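You operate a simulated robot arm through the tools that you are given. There is no shell and no other tool. Be economical: measure what you need, move in short steps, check, and stop when the job is done.

You run a simulated robot arm. Do the job below in one go: nothing can be reset, and whatever is moved stays where it is left.

TASK
Push the yellow drawer shut. Then take the white tin and put it on the right end of the wash bench. Then put the yellow pad on the bead bench top away on the shelf under the bead bench. Then close the wash bench drawer. Then put the square amber jar on the top of the packing table. Then open the grey drawer, put the teal tile from the bright green tile on the top of the packing table, then shut the drawer. Then open the purple drawer, put the dark orange tile in the inside of the purple drawer, then shut the drawer. Then open the stock table drawer, take the orange spool and leave it in the inside of the stock table drawer, then shut the drawer. Then open the orange drawer. The order counts. Set down upright: white tin, square amber jar, orange spool.

Only the result counts: the job must be done as asked and must still hold three seconds after the hand-in. Knocking over, shifting, dropping, spilling or breaking anything else fails it.

THE ROBOT
A 7-joint arm with a vacuum gripper on a trunk, on a base that drives. Base frame: it is fixed to the floor where the robot stands at the start and does not move with it; the origin is under the middle of the robot, x ahead of it, y to its left, z up. Readings come in mm, degrees, newtons and seconds.
With the tool pointing down near the work surface it reaches from about 100 to 640 mm from the robot's upright axis, wherever it stands. Its first joint turns from -115.0 to 115.0 degrees. Places, roughly: dark orange tile (6x6x2 cm) [-3200, -900, 900]; grey drawer [-3400, -700, 700]; inside of the purple drawer [-3600, -200, 700]; inside of the stock table drawer [-2500, 2600, 700]; orange drawer [-4100, 2000, 700]; orange spool (6x5x6 cm) [-500, 2700, 1100]; purple drawer [-3500, -200, 700]; right end of the wash bench (20x18 cm) [2520, 340, 780]; shelf under the bead bench [1500, -200, 100]; square amber jar (6x6x8 cm) [-3300, -800, 900]; stock table drawer [-2500, 2600, 700]; teal tile (6x6x2 cm) [-3200, -800, 700]; top of the packing table [-4100, 2100, 800]; wash bench drawer [2300, 700, 600]; white tin (8x8x11 cm) [1300, -300, 900]; yellow drawer [500, -200, 700]; yellow pad (7x9x6 cm) [1800, 100, 900]. Payload 2.55 kg.
Tool frame: the origin (TCP) lies in the middle of the cups' lips, and z points out of the cups. The gripper has 1 cup of 44 mm across, covering 44 by 44 mm (tool x, y); the bellows give 20 mm. With the vacuum on, a cup seals on a smooth face that it is pressed against (1 to 4 N); it does not hold porous or soft things. The pull reaches 55 N.
Orientation is told as [roll, pitch, yaw] about the base's x, y, z axes, in that order, counted from this pose: with the cups facing straight down, the tool's x points along the base's -x, its y along +y and its z along -z.

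THE INTERFACE
- The arm moves only by the tool send_rows. Its argument "rows" is a list of rows, each a list of 3 entries, a list of its own where there are three numbers: the shift along the base's x, y, z in units of 500 mm (1.0 is 500 mm), then the turn, a rotation vector about the base's x, y, z in units of 60 degrees (1.0 is 60 degrees), then the vacuum: 1 switches it on, 0 off. In form: [[[tx, ty, tz], [wx, wy, wz], vacuum], ...]. A call has 1 to 12 rows; each row is the pose to reach, as a shift and turn from the pose commanded when the call began. A call with a number of a shift or a turn outside -1 to 1 is refused whole. A row lasts 0.2 s, in which the tool goes at most 50 mm and 8.6 degrees; a call with a longer step from one row to the next is refused whole, and so is a gripper value outside its range. Where a pose cannot be reached the arm comes as near as it can. A force on the tool above 40 N (or 10 N above the force at the start of the call, whichever is more), or a blocked arm, ends the call early, and 0.2 s more pass. The pull builds up within a second once a cup has sealed. Time passes only in rows, and 0.2 s behind the last, so rows that repeat a pose give it time. It gives the time, the measured TCP pose, the force on the tool (base axes) and the pull of the vacuum at its end, in the units of the frame above (readings bear some noise), with the torque about the TCP (base axes, N m) and any sound that the robot's microphone picked up.
- Cameras (640 x 400 px; columns grow to the right, rows downward): "scene" is now at [-14.3, 127.7, 1697.2]; the picture's right is [-0.66, -0.75, 0.00], its down [-0.66, 0.58, -0.48] and it looks along [0.36, -0.32, -0.88] (base axes); focal length 255 px, centre (320, 200). "wrist" rides on the gripper at [81, 6, -173] in the tool frame; the picture's right is [-0.08, 1.00, 0.00], its down [-0.89, -0.07, -0.45] and it looks along [-0.44, -0.04, 0.90] (tool axes); focal length 256 px, centre (320, 200). There is no depth. A picture from a camera that has moved, and an enlarged one, comes with that camera's place and axes in the base frame and with its lens. The place of the scene camera against the robot may be out by one fixed shift of up to 12 mm in any direction.
- get_image(camera): a new picture of that camera. It takes no simulated time.
- raise_lower(by): slides the trunk up (or, below 0, down) by that many mm; the arm and the scene camera ride with it, the base frame stays. It gives what a move gives, with no picture.
- roll_base(legs): drives the robot by 1 to 6 legs, each [ahead, left, turn to the left] in mm, mm and degrees, along the robot's own axes; the way and the turn of a leg run together, so that a leg with both is an arc; at most 1500 mm and 180 degrees a leg. The arm and the cameras ride along, it lands a little off, and it stops where it bumps. It gives what a move gives.
- aim_head(pan, tilt): turns the head with the scene camera to pan (to the left, within 155 degrees either way) and tilt (down, from -29 to 69), counted from straight ahead of the robot. It gives what a move gives.
- zoom(camera, box): a new picture of the part [left, top, right, bottom] of that camera's present view, enlarged. It takes no simulated time.
- close_job(): hands the job in; it is judged then, once.

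Work in short steps. Places have to be worked out from the pictures, the camera data and where the tool is seen: move nearer, look again, correct. Check each grasp and each placing, and mend what went wrong. You have 535 turns and 306 pictures in all, those below and enlarged ones among them. Switch the vacuum off and draw the arm clear of the work before you hand the job in, unless the task says otherwise; then end with one line.

The tools are called by a JSON object that holds its "fn" and its "kwargs". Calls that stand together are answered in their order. send_rows: Moves the arm, as the interface text tells. Its arguments: {"type":"object","properties":{"rows":{"type":"array","items":{"type":"array"}}},"required":["rows"]} The other tools are called the same way: raise_lower (by) slides the trunk up or down; roll_base (legs) drives the base; aim_head (pan, tilt) turns the head that bears the scene camera; get_image (camera) takes a picture; zoom (camera, box) takes an enlarged picture of a part of a camera's view; close_job () hands the job in.

At the start:

```text
clock: 0.0
position: [468.0, 38.7, 1014.3]
orientation: [-0.1, 0.0, 0.0]
force: [0.5, -0.1, 0.1]
ft_torque: [0.06, -0.03, 0.0]
pull: 0.0
trunk travel left (down, up): [-800.0, 190.0]
robot x, y, heading: [-2.4, 1.5, -0.2]
head pan, tilt: [-41.0, 61.3]
```

scene: 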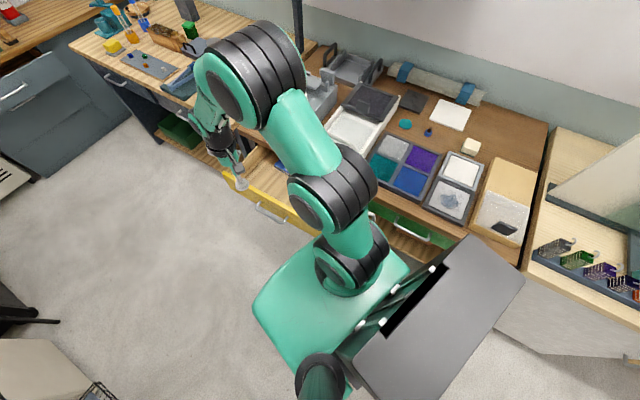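
wrist: 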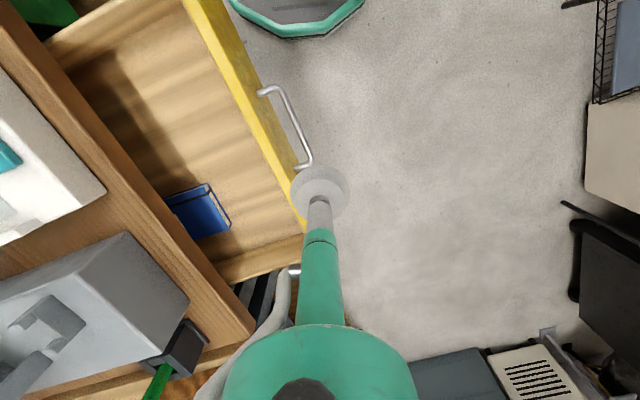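

I'll start by surveying the area: an enlarged view of the drawer, and the wrist view.

{"fn": "zoom", "kwargs": {"camera": "scene", "box": [60, 0, 460, 250]}}

{"fn": "aim_head", "kwargs": {"pan": -10, "tilt": 40}}

{"fn": "get_image", "kwargs": {"camera": "scene"}}

```text
1.60 times, centred on (260, 125) of scene
camera zoom: at [-14.3, 127.7, 1697.2], right [-0.66, -0.75, 0.0], down [-0.66, 0.58, -0.48], along [0.36, -0.32, -0.88], focal length 408 px, centre (416, 320)
```

zoom: 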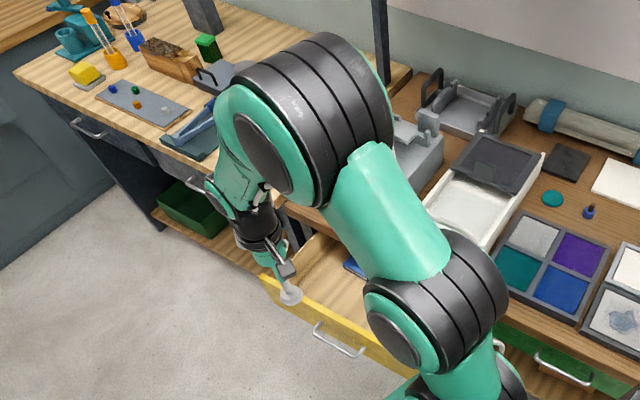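

```text
clock: 1.0
position: [468.4, 39.0, 1014.1]
orientation: [0.0, 0.0, 0.1]
force: [-0.1, 0.5, -0.4]
ft_torque: [-0.02, -0.01, 0.04]
pull: 0.1
trunk travel left (down, up): [-800.0, 190.0]
robot x, y, heading: [1.2, 0.6, -0.0]
head pan, tilt: [-10.0, 40.0]
```

```text
302 pictures are left
camera scene: at [20.2, 155.6, 1725.4], right [-0.17, -0.98, 0.0], down [-0.63, 0.11, -0.77], along [0.75, -0.13, -0.64], focal length 255 px, centre (320, 200)
```

scene: 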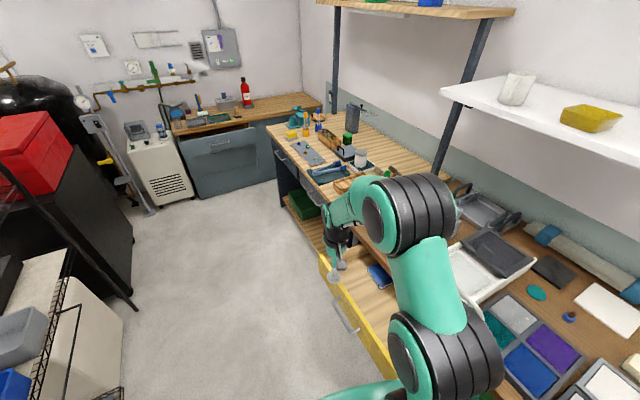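

The yellow drawer front runs from about (294,-97) to (762,18), so the bench is turned about 16° from x. I'll tilt the tool to horizontal, pointing into the bench, in two calls.

{"fn": "send_rows", "kwargs": {"rows": [[[0, 0.02, 0], [-0.12, -0.035, 0], 0], [[0, 0.04, 0], [-0.24, -0.07, 0], 0], [[0, 0.06, 0], [-0.36, -0.105, 0], 0], [[0, 0.08, 0], [-0.48, -0.14, 0], 0], [[0, 0.1, 0], [-0.6, -0.175, 0], 0], [[0, 0.1, 0], [-0.72, -0.21, 0], 0]]}}

{"fn": "send_rows", "kwargs": {"rows": [[[0, 0, 0], [-0.12, -0.035, 0], 0], [[0, 0, 0], [-0.24, -0.07, 0], 0], [[0, 0, 0], [-0.36, -0.105, 0], 0], [[0, 0, 0], [-0.48, -0.14, 0], 0], [[0, 0, 0], [-0.6, -0.175, 0], 0], [[0, 0, 0], [-0.72, -0.21, 0], 0]]}}

{"fn": "get_image", "kwargs": {"camera": "scene"}}

{"fn": "get_image", "kwargs": {"camera": "wrist"}}

```text
clock: 2.4
position: [453.6, 53.5, 984.1]
orientation: [-42.3, -12.1, 5.2]
force: [-0.1, -1.3, 0.3]
ft_torque: [0.0, -0.05, 0.03]
pull: 0.1
out of reach, approached as far as the arm can: row 5, 6
trunk travel left (down, up): [-800.0, 190.0]
robot x, y, heading: [1.5, -0.0, -0.1]
head pan, tilt: [-10.0, 40.0]
```

```text
clock: 3.8
position: [441.3, 25.6, 963.1]
orientation: [-47.0, -13.3, 6.7]
force: [0.1, 0.7, -0.8]
ft_torque: [-0.01, -0.01, -0.01]
pull: 0.0
out of reach, approached as far as the arm can: row 1, 2, 3, 4, 5, 6
trunk travel left (down, up): [-800.0, 190.0]
robot x, y, heading: [3.0, 1.3, 0.1]
head pan, tilt: [-10.0, 40.0]
```

```text
301 pictures are left
camera scene: at [20.3, 155.8, 1725.4], right [-0.17, -0.98, 0.0], down [-0.63, 0.11, -0.77], along [0.75, -0.13, -0.64], focal length 255 px, centre (320, 200)
```

scene: 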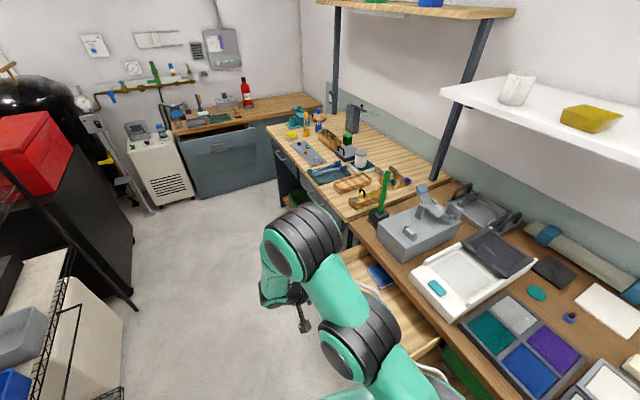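

```text
300 pictures are left
camera wrist: at [321.8, 140.6, 1052.9], right [0.16, 0.7, -0.69], down [0.75, 0.37, 0.55], along [0.64, -0.61, -0.47], focal length 256 px, centre (320, 200)
```

wrist: 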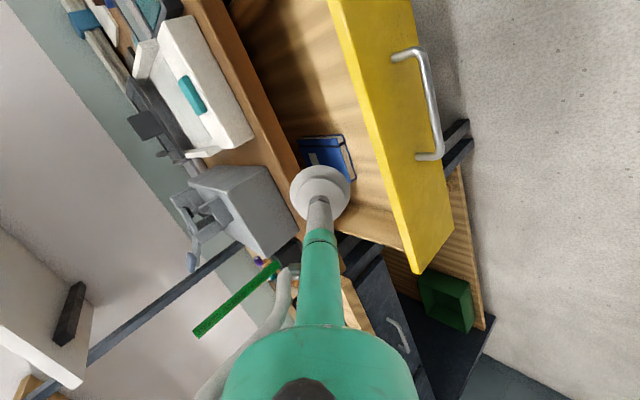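

Sideways pointing isn't reachable from here, so I'll face the drawer instead. First I'll restore tool-down, then move the base back and turn it to face the drawer.

{"fn": "send_rows", "kwargs": {"rows": [[[0, 0, 0.02], [0.13, 0.038, 0], 0], [[0, 0, 0.04], [0.26, 0.076, 0], 0], [[0, 0, 0.06], [0.39, 0.114, 0], 0], [[0, 0, 0.08], [0.52, 0.152, 0], 0], [[0, 0, 0.1], [0.65, 0.19, 0], 0], [[0, 0, 0.1], [0.78, 0.23, 0], 0]]}}

{"fn": "roll_base", "kwargs": {"legs": [[0, 480, 0], [340, 0, 0], [0, 0, -74]]}}

{"fn": "aim_head", "kwargs": {"pan": 0, "tilt": 45}}

{"fn": "get_image", "kwargs": {"camera": "scene"}}

{"fn": "get_image", "kwargs": {"camera": "wrist"}}

```text
clock: 5.2
position: [439.1, 22.7, 1013.2]
orientation: [1.0, -1.6, 0.0]
force: [-0.1, 0.5, -0.1]
ft_torque: [0.0, 0.0, 0.0]
pull: 0.1
trunk travel left (down, up): [-800.0, 190.0]
robot x, y, heading: [0.7, -2.7, -0.1]
head pan, tilt: [-10.0, 40.0]
```

```text
clock: 13.0
position: [489.2, 56.5, 1013.3]
orientation: [0.8, -1.5, -73.6]
force: [0.2, 0.1, -0.1]
ft_torque: [0.0, -0.04, 0.0]
pull: 0.0
trunk travel left (down, up): [-800.0, 190.0]
robot x, y, heading: [342.9, 472.0, -73.7]
head pan, tilt: [-10.0, 40.0]
```

```text
clock: 13.7
position: [488.7, 56.7, 1013.4]
orientation: [0.8, -1.7, -73.5]
force: [0.8, -0.4, -0.1]
ft_torque: [0.02, -0.04, 0.04]
pull: 0.0
trunk travel left (down, up): [-800.0, 190.0]
robot x, y, heading: [342.8, 470.4, -73.7]
head pan, tilt: [0.0, 45.0]
```

```text
299 pictures are left
camera scene: at [513.7, 493.6, 1718.2], right [-0.96, -0.28, 0.0], down [-0.2, 0.68, -0.71], along [0.2, -0.68, -0.71], focal length 255 px, centre (320, 200)
```

scene: 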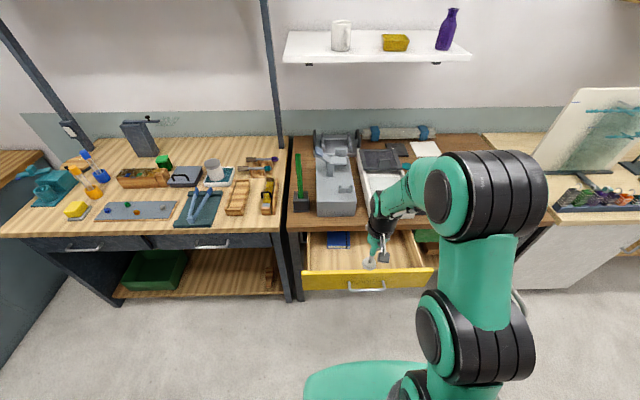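

```text
298 pictures are left
camera wrist: at [468.9, 138.2, 1182.9], right [0.98, 0.21, 0.02], down [0.17, -0.87, 0.47], along [0.11, -0.46, -0.88], focal length 256 px, centre (320, 200)
```

wrist: 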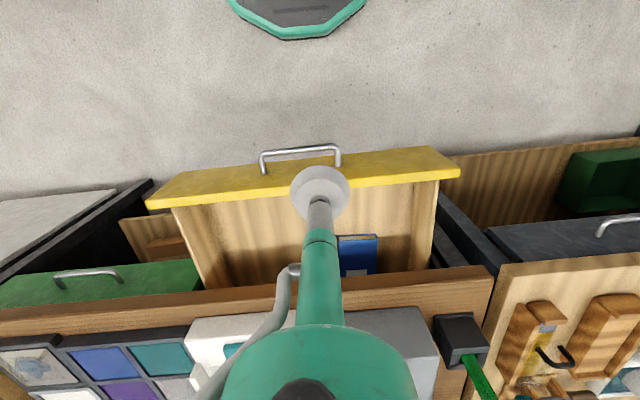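

The robot now faces the drawer, with its front about 570 mm from my axis. I'll tilt the tool to horizontal facing the drawer, shifting left so it clears the handle.

{"fn": "send_rows", "kwargs": {"rows": [[[0.02, 0.005, 0], [-0.12, -0.035, 0], 0], [[0.04, 0.01, 0], [-0.24, -0.07, 0], 0], [[0.06, 0.015, 0], [-0.36, -0.105, 0], 0], [[0.08, 0.02, 0], [-0.48, -0.14, 0], 0], [[0.1, 0.025, 0], [-0.6, -0.175, 0], 0], [[0.115, 0.03, 0], [-0.72, -0.21, 0], 0]]}}

{"fn": "send_rows", "kwargs": {"rows": [[[0, 0, 0], [-0.12, -0.035, 0], 0], [[0, 0, 0], [-0.24, -0.07, 0], 0], [[0, 0, 0], [-0.36, -0.105, 0], 0], [[0, 0, 0], [-0.48, -0.14, 0], 0], [[0, 0, 0], [-0.6, -0.175, 0], 0], [[0, 0, 0], [-0.72, -0.21, 0], 0]]}}

{"fn": "get_image", "kwargs": {"camera": "scene"}}

```text
clock: 15.1
position: [520.6, 66.6, 1008.5]
orientation: [-4.5, -40.9, -72.8]
force: [0.6, 0.8, 0.1]
ft_torque: [0.0, 0.06, -0.08]
pull: 0.0
out of reach, approached as far as the arm can: row 4, 5, 6
trunk travel left (down, up): [-800.0, 190.0]
robot x, y, heading: [340.3, 469.9, -73.8]
head pan, tilt: [0.0, 45.0]
```

```text
clock: 16.5
position: [524.1, 65.5, 1010.5]
orientation: [-6.5, -59.4, -71.0]
force: [0.2, 0.1, 0.0]
ft_torque: [0.01, 0.04, 0.03]
pull: 0.1
out of reach, approached as far as the arm can: row 3, 4, 5, 6
trunk travel left (down, up): [-800.0, 190.0]
robot x, y, heading: [339.3, 468.3, -73.9]
head pan, tilt: [0.0, 45.0]
```

```text
297 pictures are left
camera scene: at [513.7, 493.7, 1718.2], right [-0.96, -0.28, 0.0], down [-0.2, 0.68, -0.71], along [0.2, -0.68, -0.71], focal length 255 px, centre (320, 200)
```

scene: 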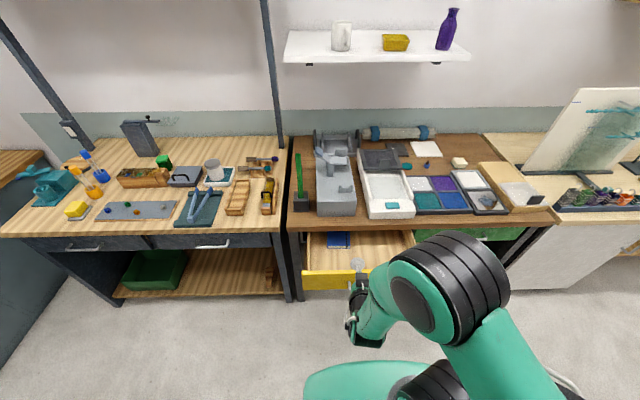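

Tilt stopped at 60°, probably because the arm is folded too close. I'll extend outward over the drawer while completing the tilt.

{"fn": "send_rows", "kwargs": {"rows": [[[0.02, -0.06, 0], [0, 0, 0], 0], [[0.035, -0.12, 0], [0, 0, 0], 0], [[0.05, -0.18, 0], [-0.12, -0.035, 0], 0], [[0.05, -0.18, 0], [-0.24, -0.07, 0], 0], [[0.05, -0.18, 0], [-0.36, -0.105, 0], 0], [[0.05, -0.18, 0], [-0.46, -0.14, 0], 0]]}}

{"fn": "get_image", "kwargs": {"camera": "scene"}}

```text
clock: 17.9
position: [549.3, -32.4, 1011.7]
orientation: [-7.9, -69.9, -69.7]
force: [0.1, -0.7, -0.8]
ft_torque: [0.06, -0.01, 0.01]
pull: 0.1
out of reach, approached as far as the arm can: row 4, 5, 6
trunk travel left (down, up): [-800.0, 190.0]
robot x, y, heading: [341.3, 474.1, -73.8]
head pan, tilt: [0.0, 45.0]
```

```text
296 pictures are left
camera scene: at [513.5, 494.1, 1718.2], right [-0.96, -0.28, 0.0], down [-0.2, 0.68, -0.71], along [0.2, -0.68, -0.71], focal length 255 px, centre (320, 200)
```

scene: 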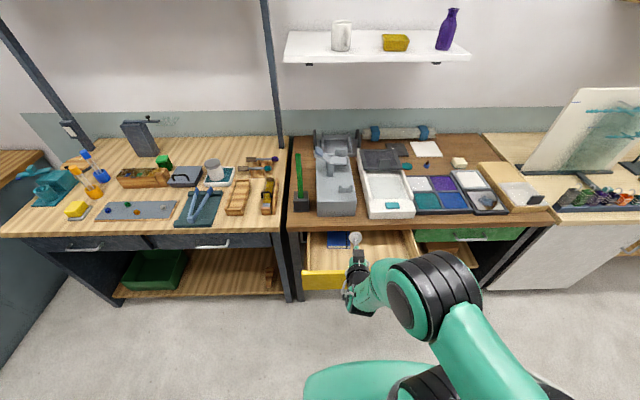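

It's at 70° now. I'll raise the TCP relative to the shoulder to flatten the forearm and finish the tilt; the trunk will come down later.

{"fn": "send_rows", "kwargs": {"rows": [[[-0.01, 0.04, 0.08], [0, 0, 0], 0], [[-0.02, 0.08, 0.16], [0, 0, 0], 0], [[-0.02, 0.08, 0.24], [-0.12, -0.035, 0], 0], [[-0.02, 0.08, 0.32], [-0.24, -0.07, 0], 0], [[-0.02, 0.08, 0.4], [-0.32, -0.095, 0], 0], [[-0.02, 0.08, 0.4], [-0.32, -0.095, 0], 0]]}}

```text
clock: 19.3
position: [616.3, -127.6, 1167.4]
orientation: [-73.4, -88.5, -4.3]
force: [-0.5, 0.4, 0.6]
ft_torque: [0.01, 0.01, 0.02]
pull: 0.0
out of reach, approached as far as the arm can: row 1, 2, 3, 4, 5, 6
trunk travel left (down, up): [-800.0, 190.0]
robot x, y, heading: [340.1, 470.9, -73.6]
head pan, tilt: [0.0, 45.0]
```

The tool is now nearly horizontal but about 660 mm out. I'll back the base up 190 mm, lower the trunk to drawer height, and look.

{"fn": "roll_base", "kwargs": {"legs": [[-190, 0, 0]]}}

{"fn": "raise_lower", "kwargs": {"by": -445}}

{"fn": "get_image", "kwargs": {"camera": "scene"}}

{"fn": "get_image", "kwargs": {"camera": "wrist"}}

```text
clock: 20.6
position: [592.9, -4.4, 1168.7]
orientation: [-74.0, -88.6, -3.0]
force: [-0.5, -0.2, -0.3]
ft_torque: [-0.02, 0.01, -0.04]
pull: 0.1
trunk travel left (down, up): [-800.0, 190.0]
robot x, y, heading: [308.7, 589.5, -72.8]
head pan, tilt: [0.0, 45.0]
stopped in leg 1: the robot was blocked; the commanded pose is now the measured one
```

```text
refused: -445 is not a number from -400 to 400
```

```text
295 pictures are left
camera scene: at [483.1, 613.7, 1718.0], right [-0.96, -0.29, 0.0], down [-0.21, 0.68, -0.71], along [0.21, -0.68, -0.71], focal length 255 px, centre (320, 200)
```

scene: 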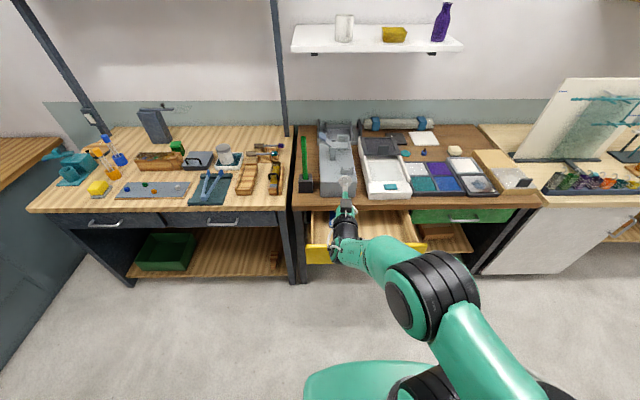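

```text
294 pictures are left
camera wrist: at [558.6, 162.3, 1087.6], right [0.97, 0.22, 0.06], down [-0.15, 0.42, 0.9], along [0.18, -0.88, 0.44], focal length 256 px, centre (320, 200)
```

wrist: 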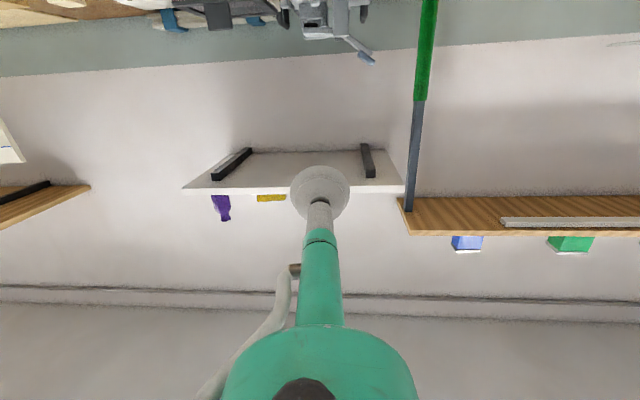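

Something behind blocked me. I'll look back.

{"fn": "aim_head", "kwargs": {"pan": 150, "tilt": 50}}

{"fn": "get_image", "kwargs": {"camera": "scene"}}

{"fn": "aim_head", "kwargs": {"pan": -150, "tilt": 35}}

{"fn": "get_image", "kwargs": {"camera": "scene"}}

```text
clock: 23.0
position: [592.0, -5.1, 1168.6]
orientation: [-75.4, -88.6, -1.7]
force: [0.0, -0.6, 0.2]
ft_torque: [0.0, 0.01, -0.01]
pull: 0.0
trunk travel left (down, up): [-800.0, 190.0]
robot x, y, heading: [312.6, 589.0, -72.7]
head pan, tilt: [150.0, 50.0]
```

```text
293 pictures are left
camera scene: at [475.0, 767.3, 1711.2], right [0.97, -0.22, 0.0], down [-0.17, -0.75, -0.64], along [0.14, 0.63, -0.77], focal length 255 px, centre (320, 200)
```

scene: 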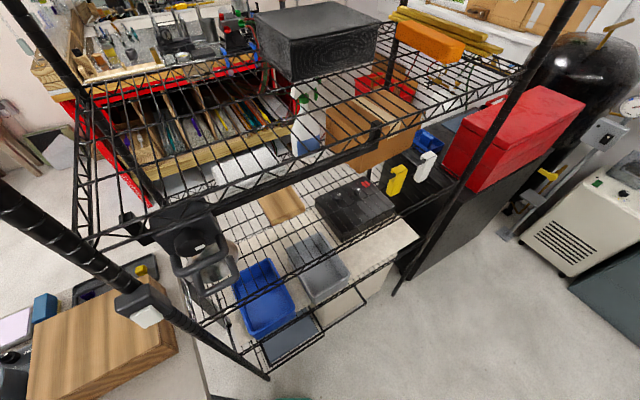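

```text
clock: 27.1
position: [591.2, -6.0, 1167.7]
orientation: [-75.5, -88.7, -1.5]
force: [-0.1, 0.1, 0.3]
ft_torque: [-0.01, 0.01, 0.01]
pull: 0.1
trunk travel left (down, up): [-800.0, 190.0]
robot x, y, heading: [307.7, 590.4, -72.9]
head pan, tilt: [-150.0, 35.0]
```

```text
292 pictures are left
camera scene: at [393.2, 752.2, 1733.0], right [0.68, 0.73, 0.0], down [0.42, -0.39, -0.82], along [-0.6, 0.56, -0.57], focal length 255 px, centre (320, 200)
```

scene: 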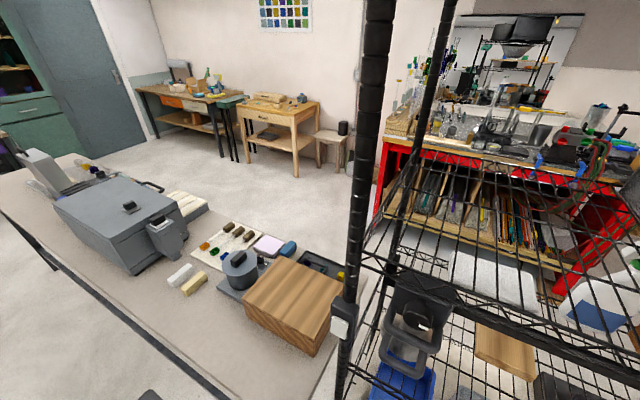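

A table stands behind me, so this is the most room available. The commanded pose has been reset to the measured one. I'll retract the tool 60 mm from the drawer at the same tilt, to see if it's reachable.

{"fn": "send_rows", "kwargs": {"rows": [[[-0.018, 0.058, 0], [0, 0, 0], 0], [[-0.036, 0.116, 0], [0, 0, 0], 0], [[-0.036, 0.116, 0], [0, 0, 0], 0]]}}

{"fn": "aim_head", "kwargs": {"pan": 0, "tilt": 50}}

```text
clock: 27.9
position: [592.6, -4.0, 1168.6]
orientation: [-75.3, -88.5, -1.6]
force: [-0.6, -0.1, 0.0]
ft_torque: [-0.01, -0.03, -0.03]
pull: 0.2
out of reach, approached as far as the arm can: row 1, 2, 3
trunk travel left (down, up): [-800.0, 190.0]
robot x, y, heading: [307.6, 589.8, -72.8]
head pan, tilt: [-150.0, 35.0]
```

```text
clock: 30.2
position: [591.5, -5.4, 1168.4]
orientation: [-75.3, -88.6, -1.5]
force: [0.6, 0.1, 0.9]
ft_torque: [-0.01, -0.04, 0.0]
pull: 0.0
trunk travel left (down, up): [-800.0, 190.0]
robot x, y, heading: [305.8, 588.7, -72.8]
head pan, tilt: [0.0, 50.0]
```

The horizontal tilt really does need about 660 mm of reach. I'll relax to about 72° tilt and see whether it lands 60 mm back.

{"fn": "send_rows", "kwargs": {"rows": [[[0, 0, 0], [0.12, 0.035, 0], 0], [[0, 0, 0], [0.24, 0.07, 0], 0], [[0, 0, 0], [0.24, 0.07, 0], 0]]}}

```text
clock: 31.0
position: [589.2, -6.2, 1170.0]
orientation: [-7.9, -74.4, -68.9]
force: [0.2, -0.1, 0.4]
ft_torque: [0.0, 0.02, 0.01]
pull: 0.1
trunk travel left (down, up): [-800.0, 190.0]
robot x, y, heading: [309.3, 589.6, -73.0]
head pan, tilt: [0.0, 50.0]
```

Good: the commanded pose resets when clipped. Now I'll retract 60 mm away from the drawer.

{"fn": "send_rows", "kwargs": {"rows": [[[-0.018, 0.058, 0], [0, 0, 0], 0], [[-0.036, 0.116, 0], [0, 0, 0], 0], [[-0.036, 0.116, 0], [0, 0, 0], 0]]}}

{"fn": "raise_lower", "kwargs": {"by": -300}}

{"fn": "get_image", "kwargs": {"camera": "scene"}}

{"fn": "get_image", "kwargs": {"camera": "wrist"}}

```text
clock: 31.8
position: [571.1, 53.0, 1169.3]
orientation: [-7.9, -74.5, -68.8]
force: [0.0, 0.0, -0.4]
ft_torque: [-0.03, 0.0, 0.01]
pull: 0.1
trunk travel left (down, up): [-800.0, 190.0]
robot x, y, heading: [310.3, 592.3, -73.1]
head pan, tilt: [0.0, 50.0]
```

```text
clock: 34.8
position: [571.9, 53.7, 869.0]
orientation: [-8.0, -74.4, -68.9]
force: [0.4, 0.2, 0.7]
ft_torque: [0.01, 0.0, 0.01]
pull: 0.0
trunk travel left (down, up): [-500.0, 490.0]
robot x, y, heading: [307.5, 590.3, -72.7]
head pan, tilt: [0.0, 50.0]
```

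```text
291 pictures are left
camera scene: at [480.2, 618.7, 1411.3], right [-0.96, -0.29, 0.0], down [-0.22, 0.73, -0.64], along [0.19, -0.61, -0.77], focal length 255 px, centre (320, 200)
```

scene: 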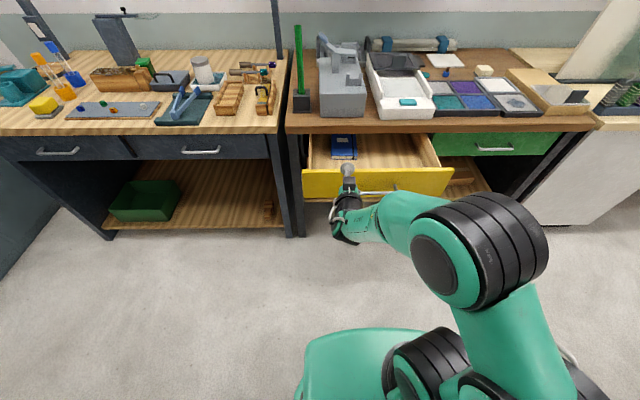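

```text
290 pictures are left
camera wrist: at [533.8, 236.0, 836.6], right [0.98, 0.21, 0.04], down [-0.08, 0.18, 0.98], along [0.2, -0.96, 0.19], focal length 256 px, centre (320, 200)
```

wrist: 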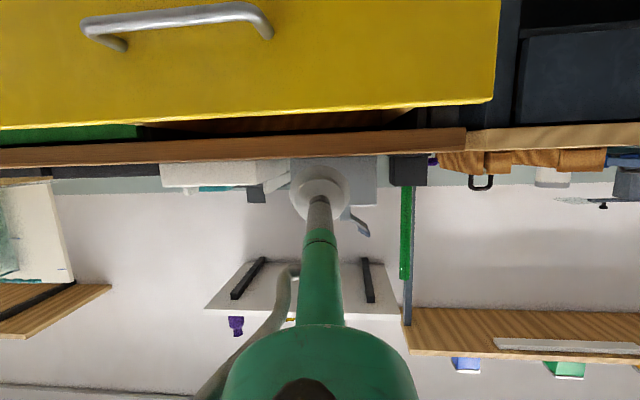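

The drawer's front top edge is near n=178 mm, z≈804, and my TCP is at n=108. I'll lower another 120 mm so I push at z≈749, left of the handle.

{"fn": "raise_lower", "kwargs": {"by": -120}}

{"fn": "send_rows", "kwargs": {"rows": [[[0.011, -0.038, 0], [0, 0, 0], 0], [[0.022, -0.077, 0], [0, 0, 0], 0], [[0.034, -0.115, 0], [0, 0, 0], 0], [[0.045, -0.154, 0], [0, 0, 0], 0], [[0.056, -0.192, 0], [0, 0, 0], 0], [[0.067, -0.23, 0], [0, 0, 0], 0]]}}

{"fn": "get_image", "kwargs": {"camera": "scene"}}

```text
clock: 36.3
position: [571.4, 53.1, 750.4]
orientation: [-7.9, -74.5, -68.9]
force: [0.0, 0.7, -0.4]
ft_torque: [-0.01, 0.0, 0.03]
pull: 0.2
trunk travel left (down, up): [-380.0, 610.0]
robot x, y, heading: [308.3, 586.6, -73.1]
head pan, tilt: [0.0, 50.0]
```

```text
clock: 37.7
position: [604.7, -62.2, 747.6]
orientation: [-8.0, -74.5, -68.9]
force: [0.1, -0.1, -1.3]
ft_torque: [-0.03, 0.01, 0.0]
pull: 0.1
trunk travel left (down, up): [-380.0, 610.0]
robot x, y, heading: [309.6, 584.5, -72.9]
head pan, tilt: [0.0, 50.0]
```

```text
289 pictures are left
camera scene: at [480.3, 618.5, 1291.2], right [-0.96, -0.29, 0.0], down [-0.22, 0.73, -0.64], along [0.19, -0.61, -0.77], focal length 255 px, centre (320, 200)
```

scene: 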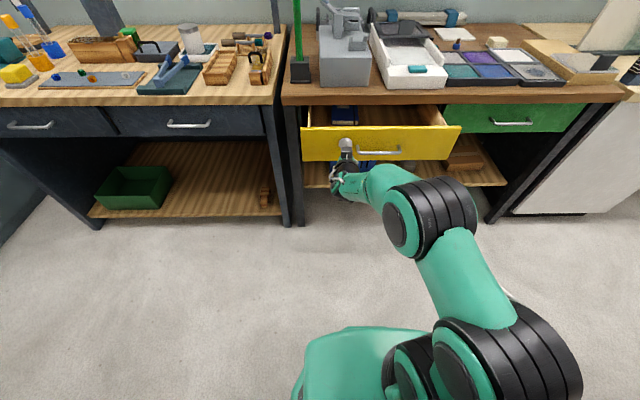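

The drawer is starting to move at n≈229. I'll keep pushing.

{"fn": "send_rows", "kwargs": {"rows": [[[0.011, -0.038, 0], [0, 0, 0], 0], [[0.022, -0.077, 0], [0, 0, 0], 0], [[0.034, -0.115, 0], [0, 0, 0], 0], [[0.045, -0.154, 0], [0, 0, 0], 0], [[0.056, -0.192, 0], [0, 0, 0], 0], [[0.067, -0.23, 0], [0, 0, 0], 0]]}}

{"fn": "get_image", "kwargs": {"camera": "scene"}}

```text
clock: 39.1
position: [638.6, -176.8, 748.2]
orientation: [-7.9, -74.5, -69.0]
force: [-0.1, -0.1, -0.1]
ft_torque: [0.02, 0.02, -0.02]
pull: 0.0
trunk travel left (down, up): [-380.0, 610.0]
robot x, y, heading: [311.2, 589.0, -73.0]
head pan, tilt: [0.0, 50.0]
```

```text
288 pictures are left
camera scene: at [480.3, 618.4, 1291.2], right [-0.96, -0.29, 0.0], down [-0.22, 0.73, -0.64], along [0.19, -0.61, -0.77], focal length 255 px, centre (320, 200)
```

scene: 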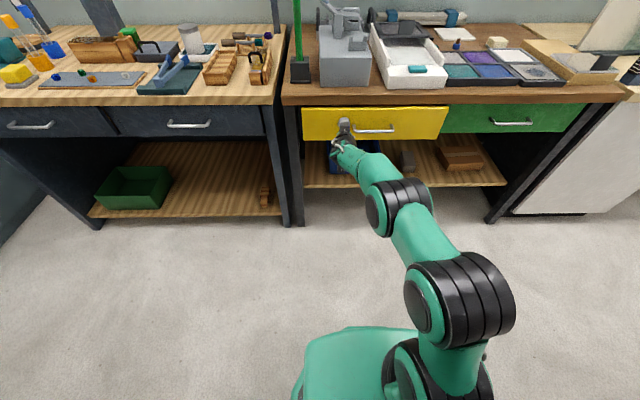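

It's almost shut. I'll push on until I feel the stop.

{"fn": "send_rows", "kwargs": {"rows": [[[0.011, -0.038, 0], [0, 0, 0], 0], [[0.022, -0.077, 0], [0, 0, 0], 0], [[0.034, -0.115, 0], [0, 0, 0], 0]]}}

{"fn": "zoom", "kwargs": {"camera": "scene", "box": [280, 70, 480, 195]}}

```text
clock: 39.9
position: [656.4, -234.6, 746.8]
orientation: [-8.1, -74.4, -68.7]
force: [-1.4, 4.5, -2.8]
ft_torque: [-0.06, -0.02, 0.01]
pull: 0.0
trunk travel left (down, up): [-380.0, 610.0]
robot x, y, heading: [307.7, 588.2, -72.9]
head pan, tilt: [0.0, 50.0]
```

```text
3.20 times, centred on (380, 132) of scene
camera zoom: at [480.2, 618.7, 1291.2], right [-0.96, -0.29, 0.0], down [-0.22, 0.73, -0.64], along [0.19, -0.61, -0.77], focal length 816 px, centre (128, 416)
```

zoom: 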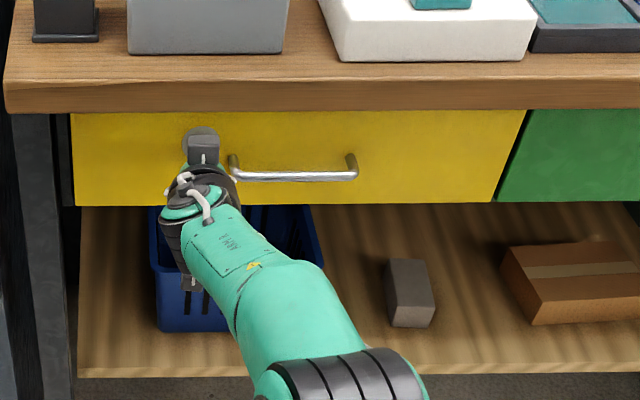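

Contact force is about 5 N. One more small push will confirm the stop, then I'll retract.

{"fn": "send_rows", "kwargs": {"rows": [[[0.008, -0.029, 0], [0, 0, 0], 0], [[0.012, -0.043, 0], [0, 0, 0], 0], [[0.012, -0.043, 0], [0, 0, 0], 0]]}}

{"fn": "zoom", "kwargs": {"camera": "scene", "box": [280, 70, 480, 195]}}

```text
clock: 40.3
position: [658.5, -240.5, 749.7]
orientation: [-8.6, -74.5, -68.5]
force: [-9.4, 25.3, 3.0]
ft_torque: [-0.69, -0.18, 0.17]
pull: 0.0
trunk travel left (down, up): [-380.0, 610.0]
robot x, y, heading: [308.1, 584.1, -72.7]
head pan, tilt: [0.0, 50.0]
stopped in row 1: the force on the tool passed its limit at 64 N (the readings are from after the stop); the commanded pose is now the measured one
```

```text
3.20 times, centred on (380, 132) of scene
camera zoom: at [478.9, 622.2, 1291.5], right [-0.96, -0.29, 0.0], down [-0.22, 0.73, -0.65], along [0.19, -0.62, -0.76], focal length 816 px, centre (128, 416)
```

zoom: 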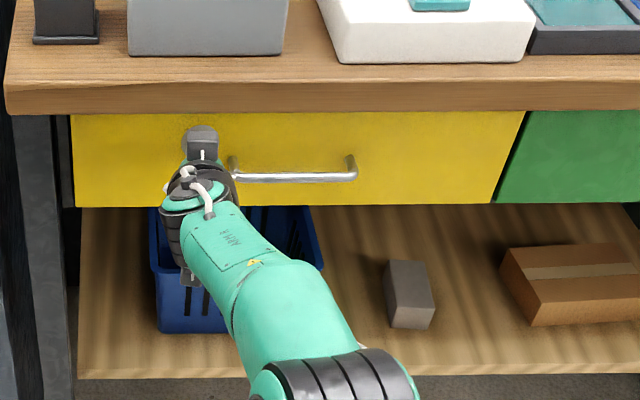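

The drawer is shut. I'll retract, raise the trunk and bring the tool back to pointing down.

{"fn": "send_rows", "kwargs": {"rows": [[[-0.022, 0.077, 0], [0, 0, 0], 0], [[-0.045, 0.154, 0], [0, 0, 0], 0], [[-0.067, 0.23, 0], [0, 0, 0], 0], [[-0.09, 0.307, 0], [0, 0, 0], 0], [[-0.112, 0.384, 0], [0, 0, 0], 0]]}}

{"fn": "raise_lower", "kwargs": {"by": 380}}

{"fn": "send_rows", "kwargs": {"rows": [[[0, 0.02, 0], [0.13, 0.038, 0], 0], [[-0.01, 0.04, 0], [0.26, 0.076, 0], 0], [[-0.02, 0.06, 0], [0.39, 0.114, 0], 0], [[-0.025, 0.08, 0], [0.52, 0.152, 0], 0], [[-0.03, 0.1, 0], [0.65, 0.19, 0], 0], [[-0.036, 0.12, 0], [0.78, 0.23, 0], 0]]}}

{"fn": "send_rows", "kwargs": {"rows": [[[0, 0, 0], [0.12, 0.035, 0], 0], [[0, 0, 0], [0.24, 0.07, 0], 0], [[0, 0, 0], [0.36, 0.105, 0], 0], [[0, 0, 0], [0.42, 0.12, 0], 0]]}}

```text
clock: 41.5
position: [604.2, -52.9, 747.5]
orientation: [-8.6, -74.3, -68.5]
force: [0.6, 0.0, -0.1]
ft_torque: [0.07, 0.04, -0.02]
pull: 0.0
out of reach, approached as far as the arm can: row 3
trunk travel left (down, up): [-380.0, 610.0]
robot x, y, heading: [309.9, 589.1, -72.9]
head pan, tilt: [0.0, 50.0]
```

```text
clock: 45.2
position: [604.4, -52.4, 1127.5]
orientation: [-8.6, -74.3, -68.5]
force: [-0.1, 0.4, 0.0]
ft_torque: [-0.02, 0.01, -0.01]
pull: 0.0
trunk travel left (down, up): [-760.0, 230.0]
robot x, y, heading: [309.9, 591.6, -72.9]
head pan, tilt: [0.0, 50.0]
```

```text
clock: 46.6
position: [586.1, 10.6, 1125.6]
orientation: [-4.3, -25.3, -71.9]
force: [0.4, -0.2, -0.8]
ft_torque: [-0.01, -0.03, 0.02]
pull: 0.1
trunk travel left (down, up): [-760.0, 230.0]
robot x, y, heading: [313.3, 589.9, -73.1]
head pan, tilt: [0.0, 50.0]
```

```text
clock: 47.6
position: [545.4, 72.4, 1032.8]
orientation: [-2.6, -3.0, -72.1]
force: [0.1, -0.9, -0.3]
ft_torque: [0.03, 0.0, 0.01]
pull: 0.0
out of reach, approached as far as the arm can: row 2, 3, 4
trunk travel left (down, up): [-760.0, 230.0]
robot x, y, heading: [309.9, 588.9, -73.1]
head pan, tilt: [0.0, 50.0]
```

Next is the white tin. I'll retract the arm in close, then drive left 700 mm with the arm clear of the benches, and look.

{"fn": "send_rows", "kwargs": {"rows": [[[-0.022, 0.077, 0], [0, 0.0, 0], 0], [[-0.045, 0.154, 0], [0, 0, 0], 0], [[-0.067, 0.23, 0], [0.02, 0.02, 0], 0], [[-0.09, 0.307, 0], [0.05, 0.03, 0], 0], [[-0.1, 0.33, 0.05], [0.065, 0.03, 0], 0]]}}

{"fn": "roll_base", "kwargs": {"legs": [[0, 700, 0]]}}

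{"fn": "aim_head", "kwargs": {"pan": 0, "tilt": 40}}

{"fn": "get_image", "kwargs": {"camera": "scene"}}

{"fn": "get_image", "kwargs": {"camera": "wrist"}}

```text
clock: 48.8
position: [494.6, 241.5, 1059.5]
orientation: [-3.2, 1.2, -72.1]
force: [-0.3, -0.2, -0.7]
ft_torque: [-0.02, -0.03, 0.0]
pull: 0.0
trunk travel left (down, up): [-760.0, 230.0]
robot x, y, heading: [308.3, 587.9, -73.0]
head pan, tilt: [0.0, 50.0]
```

```text
clock: 52.6
position: [1170.7, 452.8, 1059.3]
orientation: [-3.2, 1.2, -71.2]
force: [-0.4, -0.5, -0.4]
ft_torque: [0.0, 0.02, -0.01]
pull: 0.0
trunk travel left (down, up): [-760.0, 230.0]
robot x, y, heading: [982.3, 798.5, -72.0]
head pan, tilt: [0.0, 50.0]
```

```text
clock: 53.4
position: [1169.4, 453.6, 1059.9]
orientation: [-3.1, 1.1, -71.2]
force: [-0.1, -0.6, -0.1]
ft_torque: [-0.02, -0.01, -0.03]
pull: 0.0
trunk travel left (down, up): [-760.0, 230.0]
robot x, y, heading: [978.7, 802.2, -71.7]
head pan, tilt: [0.0, 40.0]
```

```text
285 pictures are left
camera scene: at [1151.9, 824.5, 1685.4], right [-0.95, -0.31, 0.0], down [-0.2, 0.61, -0.77], along [0.24, -0.73, -0.64], focal length 255 px, centre (320, 200)
```

scene: 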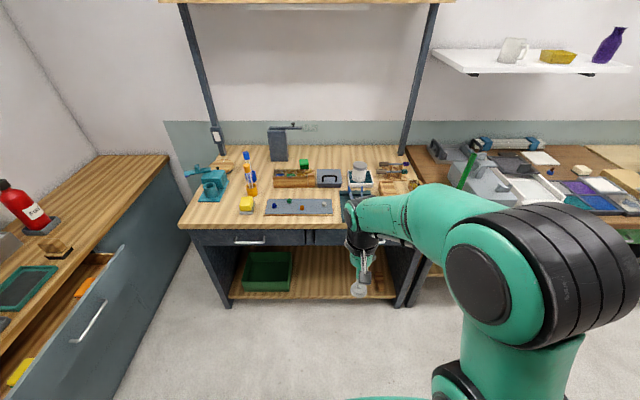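

```text
284 pictures are left
camera wrist: at [1160.4, 530.2, 1232.4], right [0.97, 0.25, -0.06], down [0.25, -0.87, 0.43], along [0.06, -0.43, -0.9], focal length 256 px, centre (320, 200)
```

wrist: 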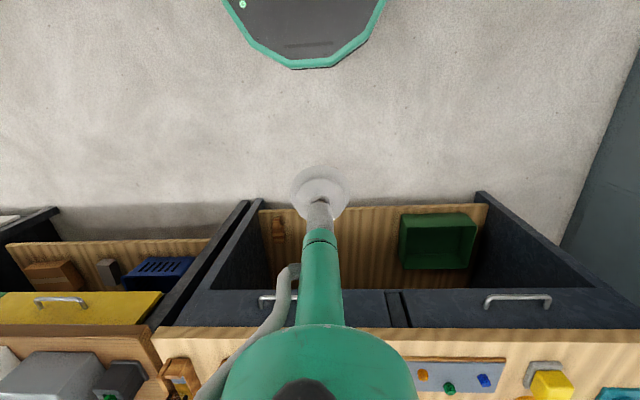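

The tin is visible on the right half of the bead bench. I'll zoom for detail.

{"fn": "zoom", "kwargs": {"camera": "scene", "box": [180, 130, 440, 292]}}

{"fn": "zoom", "kwargs": {"camera": "scene", "box": [320, 140, 420, 202]}}

```text
2.46 times, centred on (310, 211) of scene
camera zoom: at [1151.9, 824.5, 1685.4], right [-0.95, -0.31, 0.0], down [-0.2, 0.61, -0.77], along [0.24, -0.73, -0.64], focal length 627 px, centre (345, 173)
```

zoom: 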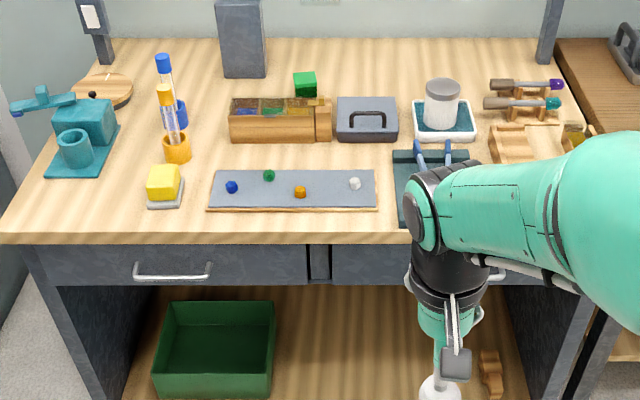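

```text
6.40 times, centred on (370, 171) of scene
camera zoom: at [1151.9, 824.5, 1685.4], right [-0.95, -0.31, 0.0], down [-0.2, 0.61, -0.77], along [0.24, -0.73, -0.64], focal length 1631 px, centre (0, 386)
```

zoom: 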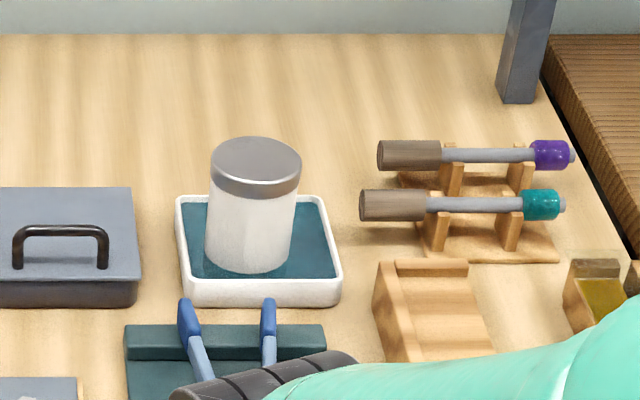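

The tin's lid is near (1311,-333), about 1183 mm straight ahead. I'll drive forward 590 mm; the TCP at z=1060 clears everything low on the bench.

{"fn": "roll_base", "kwargs": {"legs": [[585, 0, 0]]}}

{"fn": "aim_head", "kwargs": {"pan": 5, "tilt": 50}}

{"fn": "get_image", "kwargs": {"camera": "scene"}}

{"fn": "get_image", "kwargs": {"camera": "wrist"}}

```text
clock: 56.7
position: [1351.7, -98.1, 1059.9]
orientation: [-3.2, 1.2, -70.8]
force: [0.4, 0.1, 0.1]
ft_torque: [0.0, -0.05, -0.01]
pull: 0.1
trunk travel left (down, up): [-760.0, 230.0]
robot x, y, heading: [1161.8, 245.1, -71.8]
head pan, tilt: [0.0, 40.0]
```

```text
clock: 57.4
position: [1352.9, -97.9, 1060.9]
orientation: [-3.2, 1.1, -70.8]
force: [0.0, 0.0, 0.5]
ft_torque: [0.0, 0.03, -0.04]
pull: 0.2
trunk travel left (down, up): [-760.0, 230.0]
robot x, y, heading: [1161.2, 246.5, -71.7]
head pan, tilt: [5.0, 50.0]
```

```text
281 pictures are left
camera scene: at [1336.1, 282.7, 1671.3], right [-0.92, -0.39, 0.0], down [-0.3, 0.7, -0.64], along [0.25, -0.59, -0.77], focal length 255 px, centre (320, 200)
```

scene: 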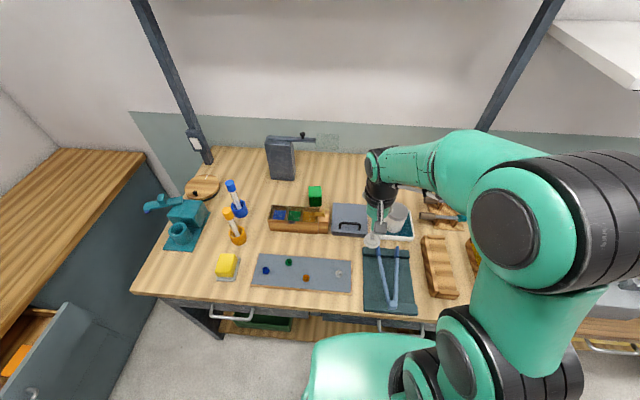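

```text
280 pictures are left
camera wrist: at [1342.7, -21.5, 1232.5], right [0.97, 0.25, -0.06], down [0.25, -0.87, 0.43], along [0.06, -0.43, -0.9], focal length 256 px, centre (320, 200)
```

wrist: 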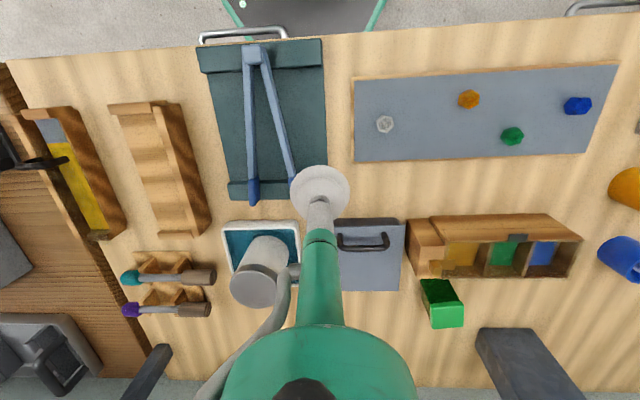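

The two views put the lid at z≈1000 or higher. I'll raise the trunk 150 mm for clearance and take a second wrist view to triangulate.

{"fn": "raise_lower", "kwargs": {"by": 150}}

{"fn": "send_rows", "kwargs": {"rows": [[[-0.05, -0.02, 0], [0.03, 0, 0], 0], [[-0.1, -0.05, 0], [0.056, 0, 0], 0], [[-0.12, -0.1, 0], [0.056, 0, 0], 0]]}}

{"fn": "get_image", "kwargs": {"camera": "wrist"}}

```text
clock: 59.1
position: [1351.3, -98.8, 1209.3]
orientation: [-3.2, 1.3, -70.8]
force: [0.7, -0.7, -0.6]
ft_torque: [-0.02, 0.02, 0.0]
pull: 0.1
trunk travel left (down, up): [-910.0, 80.0]
robot x, y, heading: [1164.2, 246.9, -71.7]
head pan, tilt: [5.0, 50.0]
```

```text
clock: 60.0
position: [1293.6, -150.0, 1208.3]
orientation: [-2.0, 4.4, -70.8]
force: [-1.1, 0.3, 0.0]
ft_torque: [0.02, -0.01, 0.02]
pull: 0.1
trunk travel left (down, up): [-910.0, 80.0]
robot x, y, heading: [1161.2, 245.9, -71.9]
head pan, tilt: [5.0, 50.0]
```

```text
279 pictures are left
camera wrist: at [1284.0, -84.9, 1386.1], right [0.97, 0.26, -0.04], down [0.25, -0.89, 0.38], along [0.06, -0.38, -0.93], focal length 256 px, centre (320, 200)
```

wrist: 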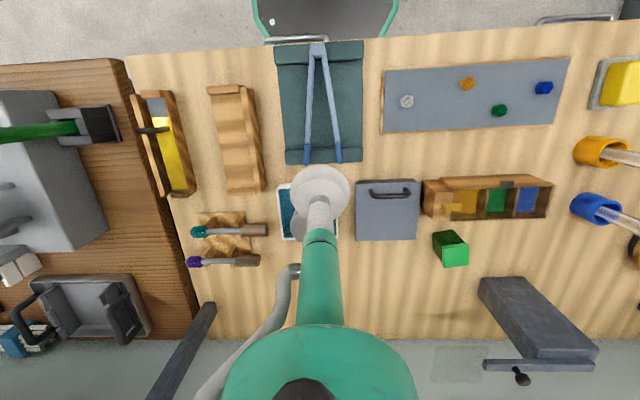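

The tray rim comes out at z≈855, so the lid is near z≈965. I'll level the tool and view the tin from beside it.

{"fn": "send_rows", "kwargs": {"rows": [[[0.07, 0.05, -0.04], [-0.03, -0.03, 0], 0], [[0.14, 0.05, -0.1], [-0.058, -0.056, 0], 0], [[0.16, 0.0, -0.18], [-0.058, -0.056, 0], 0], [[0.16, 0.0, -0.22], [-0.058, -0.056, 0], 0]]}}

{"fn": "get_image", "kwargs": {"camera": "wrist"}}

```text
clock: 61.0
position: [1372.9, -147.5, 1098.9]
orientation: [-0.2, 0.0, -70.7]
force: [0.0, -0.3, -0.9]
ft_torque: [0.0, -0.01, -0.03]
pull: 0.1
trunk travel left (down, up): [-910.0, 80.0]
robot x, y, heading: [1159.8, 248.5, -71.5]
head pan, tilt: [5.0, 50.0]
```

```text
278 pictures are left
camera wrist: at [1353.2, -70.4, 1270.6], right [0.97, 0.25, 0.0], down [0.23, -0.86, 0.45], along [0.11, -0.43, -0.89], focal length 256 px, centre (320, 200)
```

wrist: 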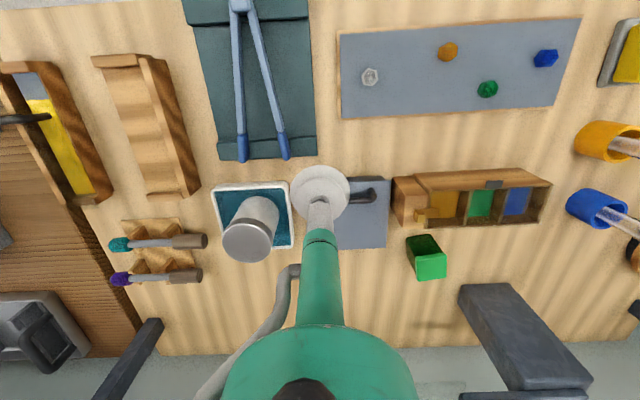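

The lid centre is about (1306,-317), z≈958. I'll move above it at z≈1000.

{"fn": "send_rows", "kwargs": {"rows": [[[-0.03, -0.07, -0.02], [0, 0, 0], 0], [[-0.06, -0.14, -0.05], [0, 0, 0], 0], [[-0.09, -0.21, -0.09], [0, 0, 0], 0], [[-0.115, -0.28, -0.14], [0, 0, 0], 0], [[-0.134, -0.34, -0.19], [0, 0, 0], 0], [[-0.134, -0.34, -0.19], [0, 0, 0], 0]]}}

{"fn": "get_image", "kwargs": {"camera": "wrist"}}

{"fn": "zoom", "kwargs": {"camera": "scene", "box": [320, 150, 480, 250]}}

```text
clock: 62.4
position: [1304.8, -319.3, 1003.0]
orientation: [-0.1, -0.1, -70.7]
force: [-0.2, -0.4, 1.1]
ft_torque: [-0.04, -0.06, -0.01]
pull: 0.1
trunk travel left (down, up): [-910.0, 80.0]
robot x, y, heading: [1160.5, 249.7, -71.8]
head pan, tilt: [5.0, 50.0]
```

```text
277 pictures are left
camera wrist: at [1285.0, -242.1, 1174.9], right [0.97, 0.26, 0.0], down [0.23, -0.86, 0.45], along [0.11, -0.43, -0.89], focal length 256 px, centre (320, 200)
```

wrist: 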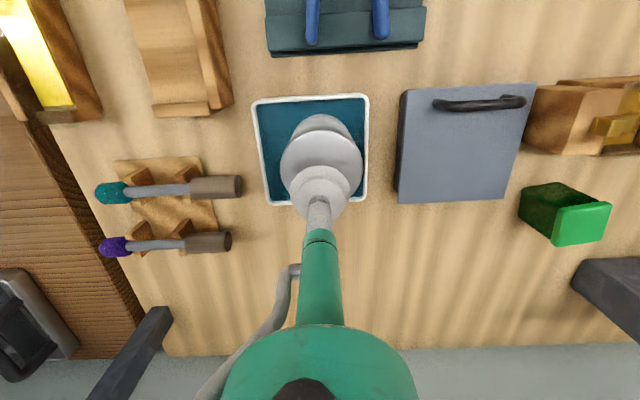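

```text
4.00 times, centred on (400, 200) of scene
camera zoom: at [1336.3, 283.8, 1821.2], right [-0.92, -0.4, 0.0], down [-0.3, 0.7, -0.64], along [0.25, -0.59, -0.77], focal length 1019 px, centre (0, 200)
```

zoom: 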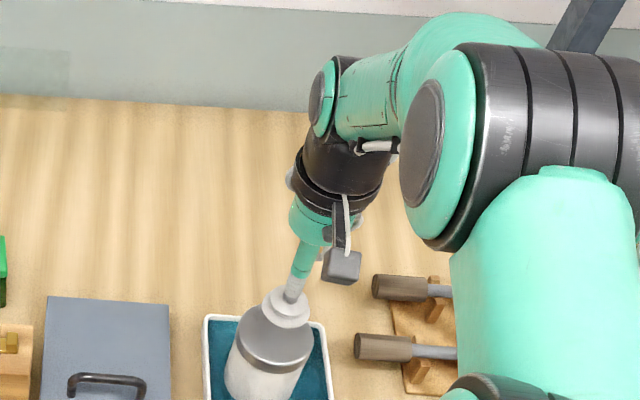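

Centred within a few mm. I'll descend with vacuum on until contact.

{"fn": "send_rows", "kwargs": {"rows": [[[0, 0.008, -0.04], [0, 0, 0], 1], [[0, 0.008, -0.06], [0, 0, 0], 1], [[0, 0.008, -0.08], [0, 0, 0], 1], [[0, 0.008, -0.08], [0, 0, 0], 1]]}}

```text
clock: 63.4
position: [1304.3, -313.2, 964.1]
orientation: [-0.2, 0.1, -70.7]
force: [-0.5, -0.1, 0.4]
ft_torque: [0.01, 0.01, -0.01]
pull: 55.1
trunk travel left (down, up): [-910.0, 80.0]
robot x, y, heading: [1158.8, 250.2, -71.5]
head pan, tilt: [5.0, 50.0]
```

Sealed with 55 N pull. I'll lift 90 mm.

{"fn": "send_rows", "kwargs": {"rows": [[[0, 0, 0.03], [0, 0, 0], 1], [[0, 0, 0.08], [0, 0, 0], 1], [[0, 0, 0.14], [0, 0, 0], 1], [[0, 0, 0.18], [0, 0, 0], 1], [[0, 0, 0.18], [0, 0, 0], 1]]}}

{"fn": "aim_head", "kwargs": {"pan": 70, "tilt": 40}}

{"fn": "get_image", "kwargs": {"camera": "wrist"}}

{"fn": "get_image", "kwargs": {"camera": "scene"}}

```text
clock: 64.5
position: [1304.2, -314.6, 1053.9]
orientation: [-0.1, 0.1, -70.6]
force: [0.3, 0.3, -3.2]
ft_torque: [0.02, 0.01, -0.06]
pull: 54.9
trunk travel left (down, up): [-910.0, 80.0]
robot x, y, heading: [1157.8, 246.6, -71.8]
head pan, tilt: [5.0, 50.0]
```

```text
clock: 65.9
position: [1304.2, -314.8, 1054.2]
orientation: [-0.1, 0.0, -70.7]
force: [0.3, 0.6, -3.2]
ft_torque: [0.0, -0.03, 0.01]
pull: 54.7
trunk travel left (down, up): [-910.0, 80.0]
robot x, y, heading: [1163.5, 249.4, -71.9]
head pan, tilt: [70.0, 40.0]
```

```text
275 pictures are left
camera wrist: at [1284.4, -237.8, 1226.1], right [0.97, 0.25, 0.0], down [0.23, -0.87, 0.45], along [0.11, -0.43, -0.89], focal length 256 px, centre (320, 200)
```

wrist: 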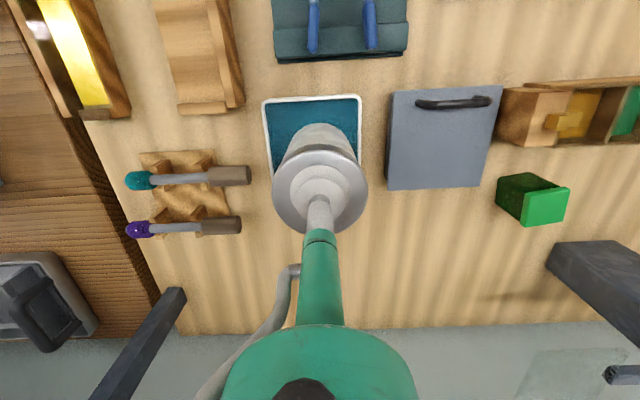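

```text
274 pictures are left
camera scene: at [1390.7, 350.5, 1835.4], right [-0.03, -1.0, 0.0], down [-0.64, 0.02, -0.77], along [0.77, -0.02, -0.64], focal length 255 px, centre (320, 200)
```

scene: 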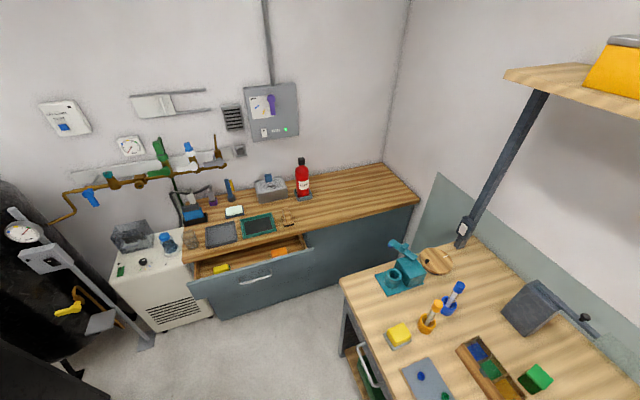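

The tin is held (about 3 N). I'll zoom on the wash bench's right part.

{"fn": "zoom", "kwargs": {"camera": "scene", "box": [170, 140, 430, 302]}}

```text
2.46 times, centred on (300, 221) of scene
camera zoom: at [1390.7, 350.5, 1835.4], right [-0.03, -1.0, 0.0], down [-0.64, 0.02, -0.77], along [0.77, -0.02, -0.64], focal length 627 px, centre (369, 148)
```

zoom: 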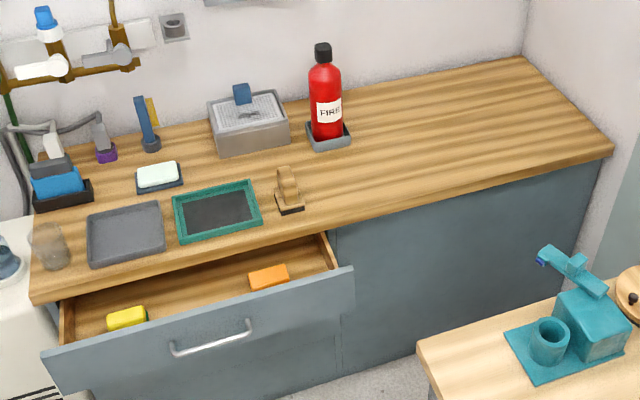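

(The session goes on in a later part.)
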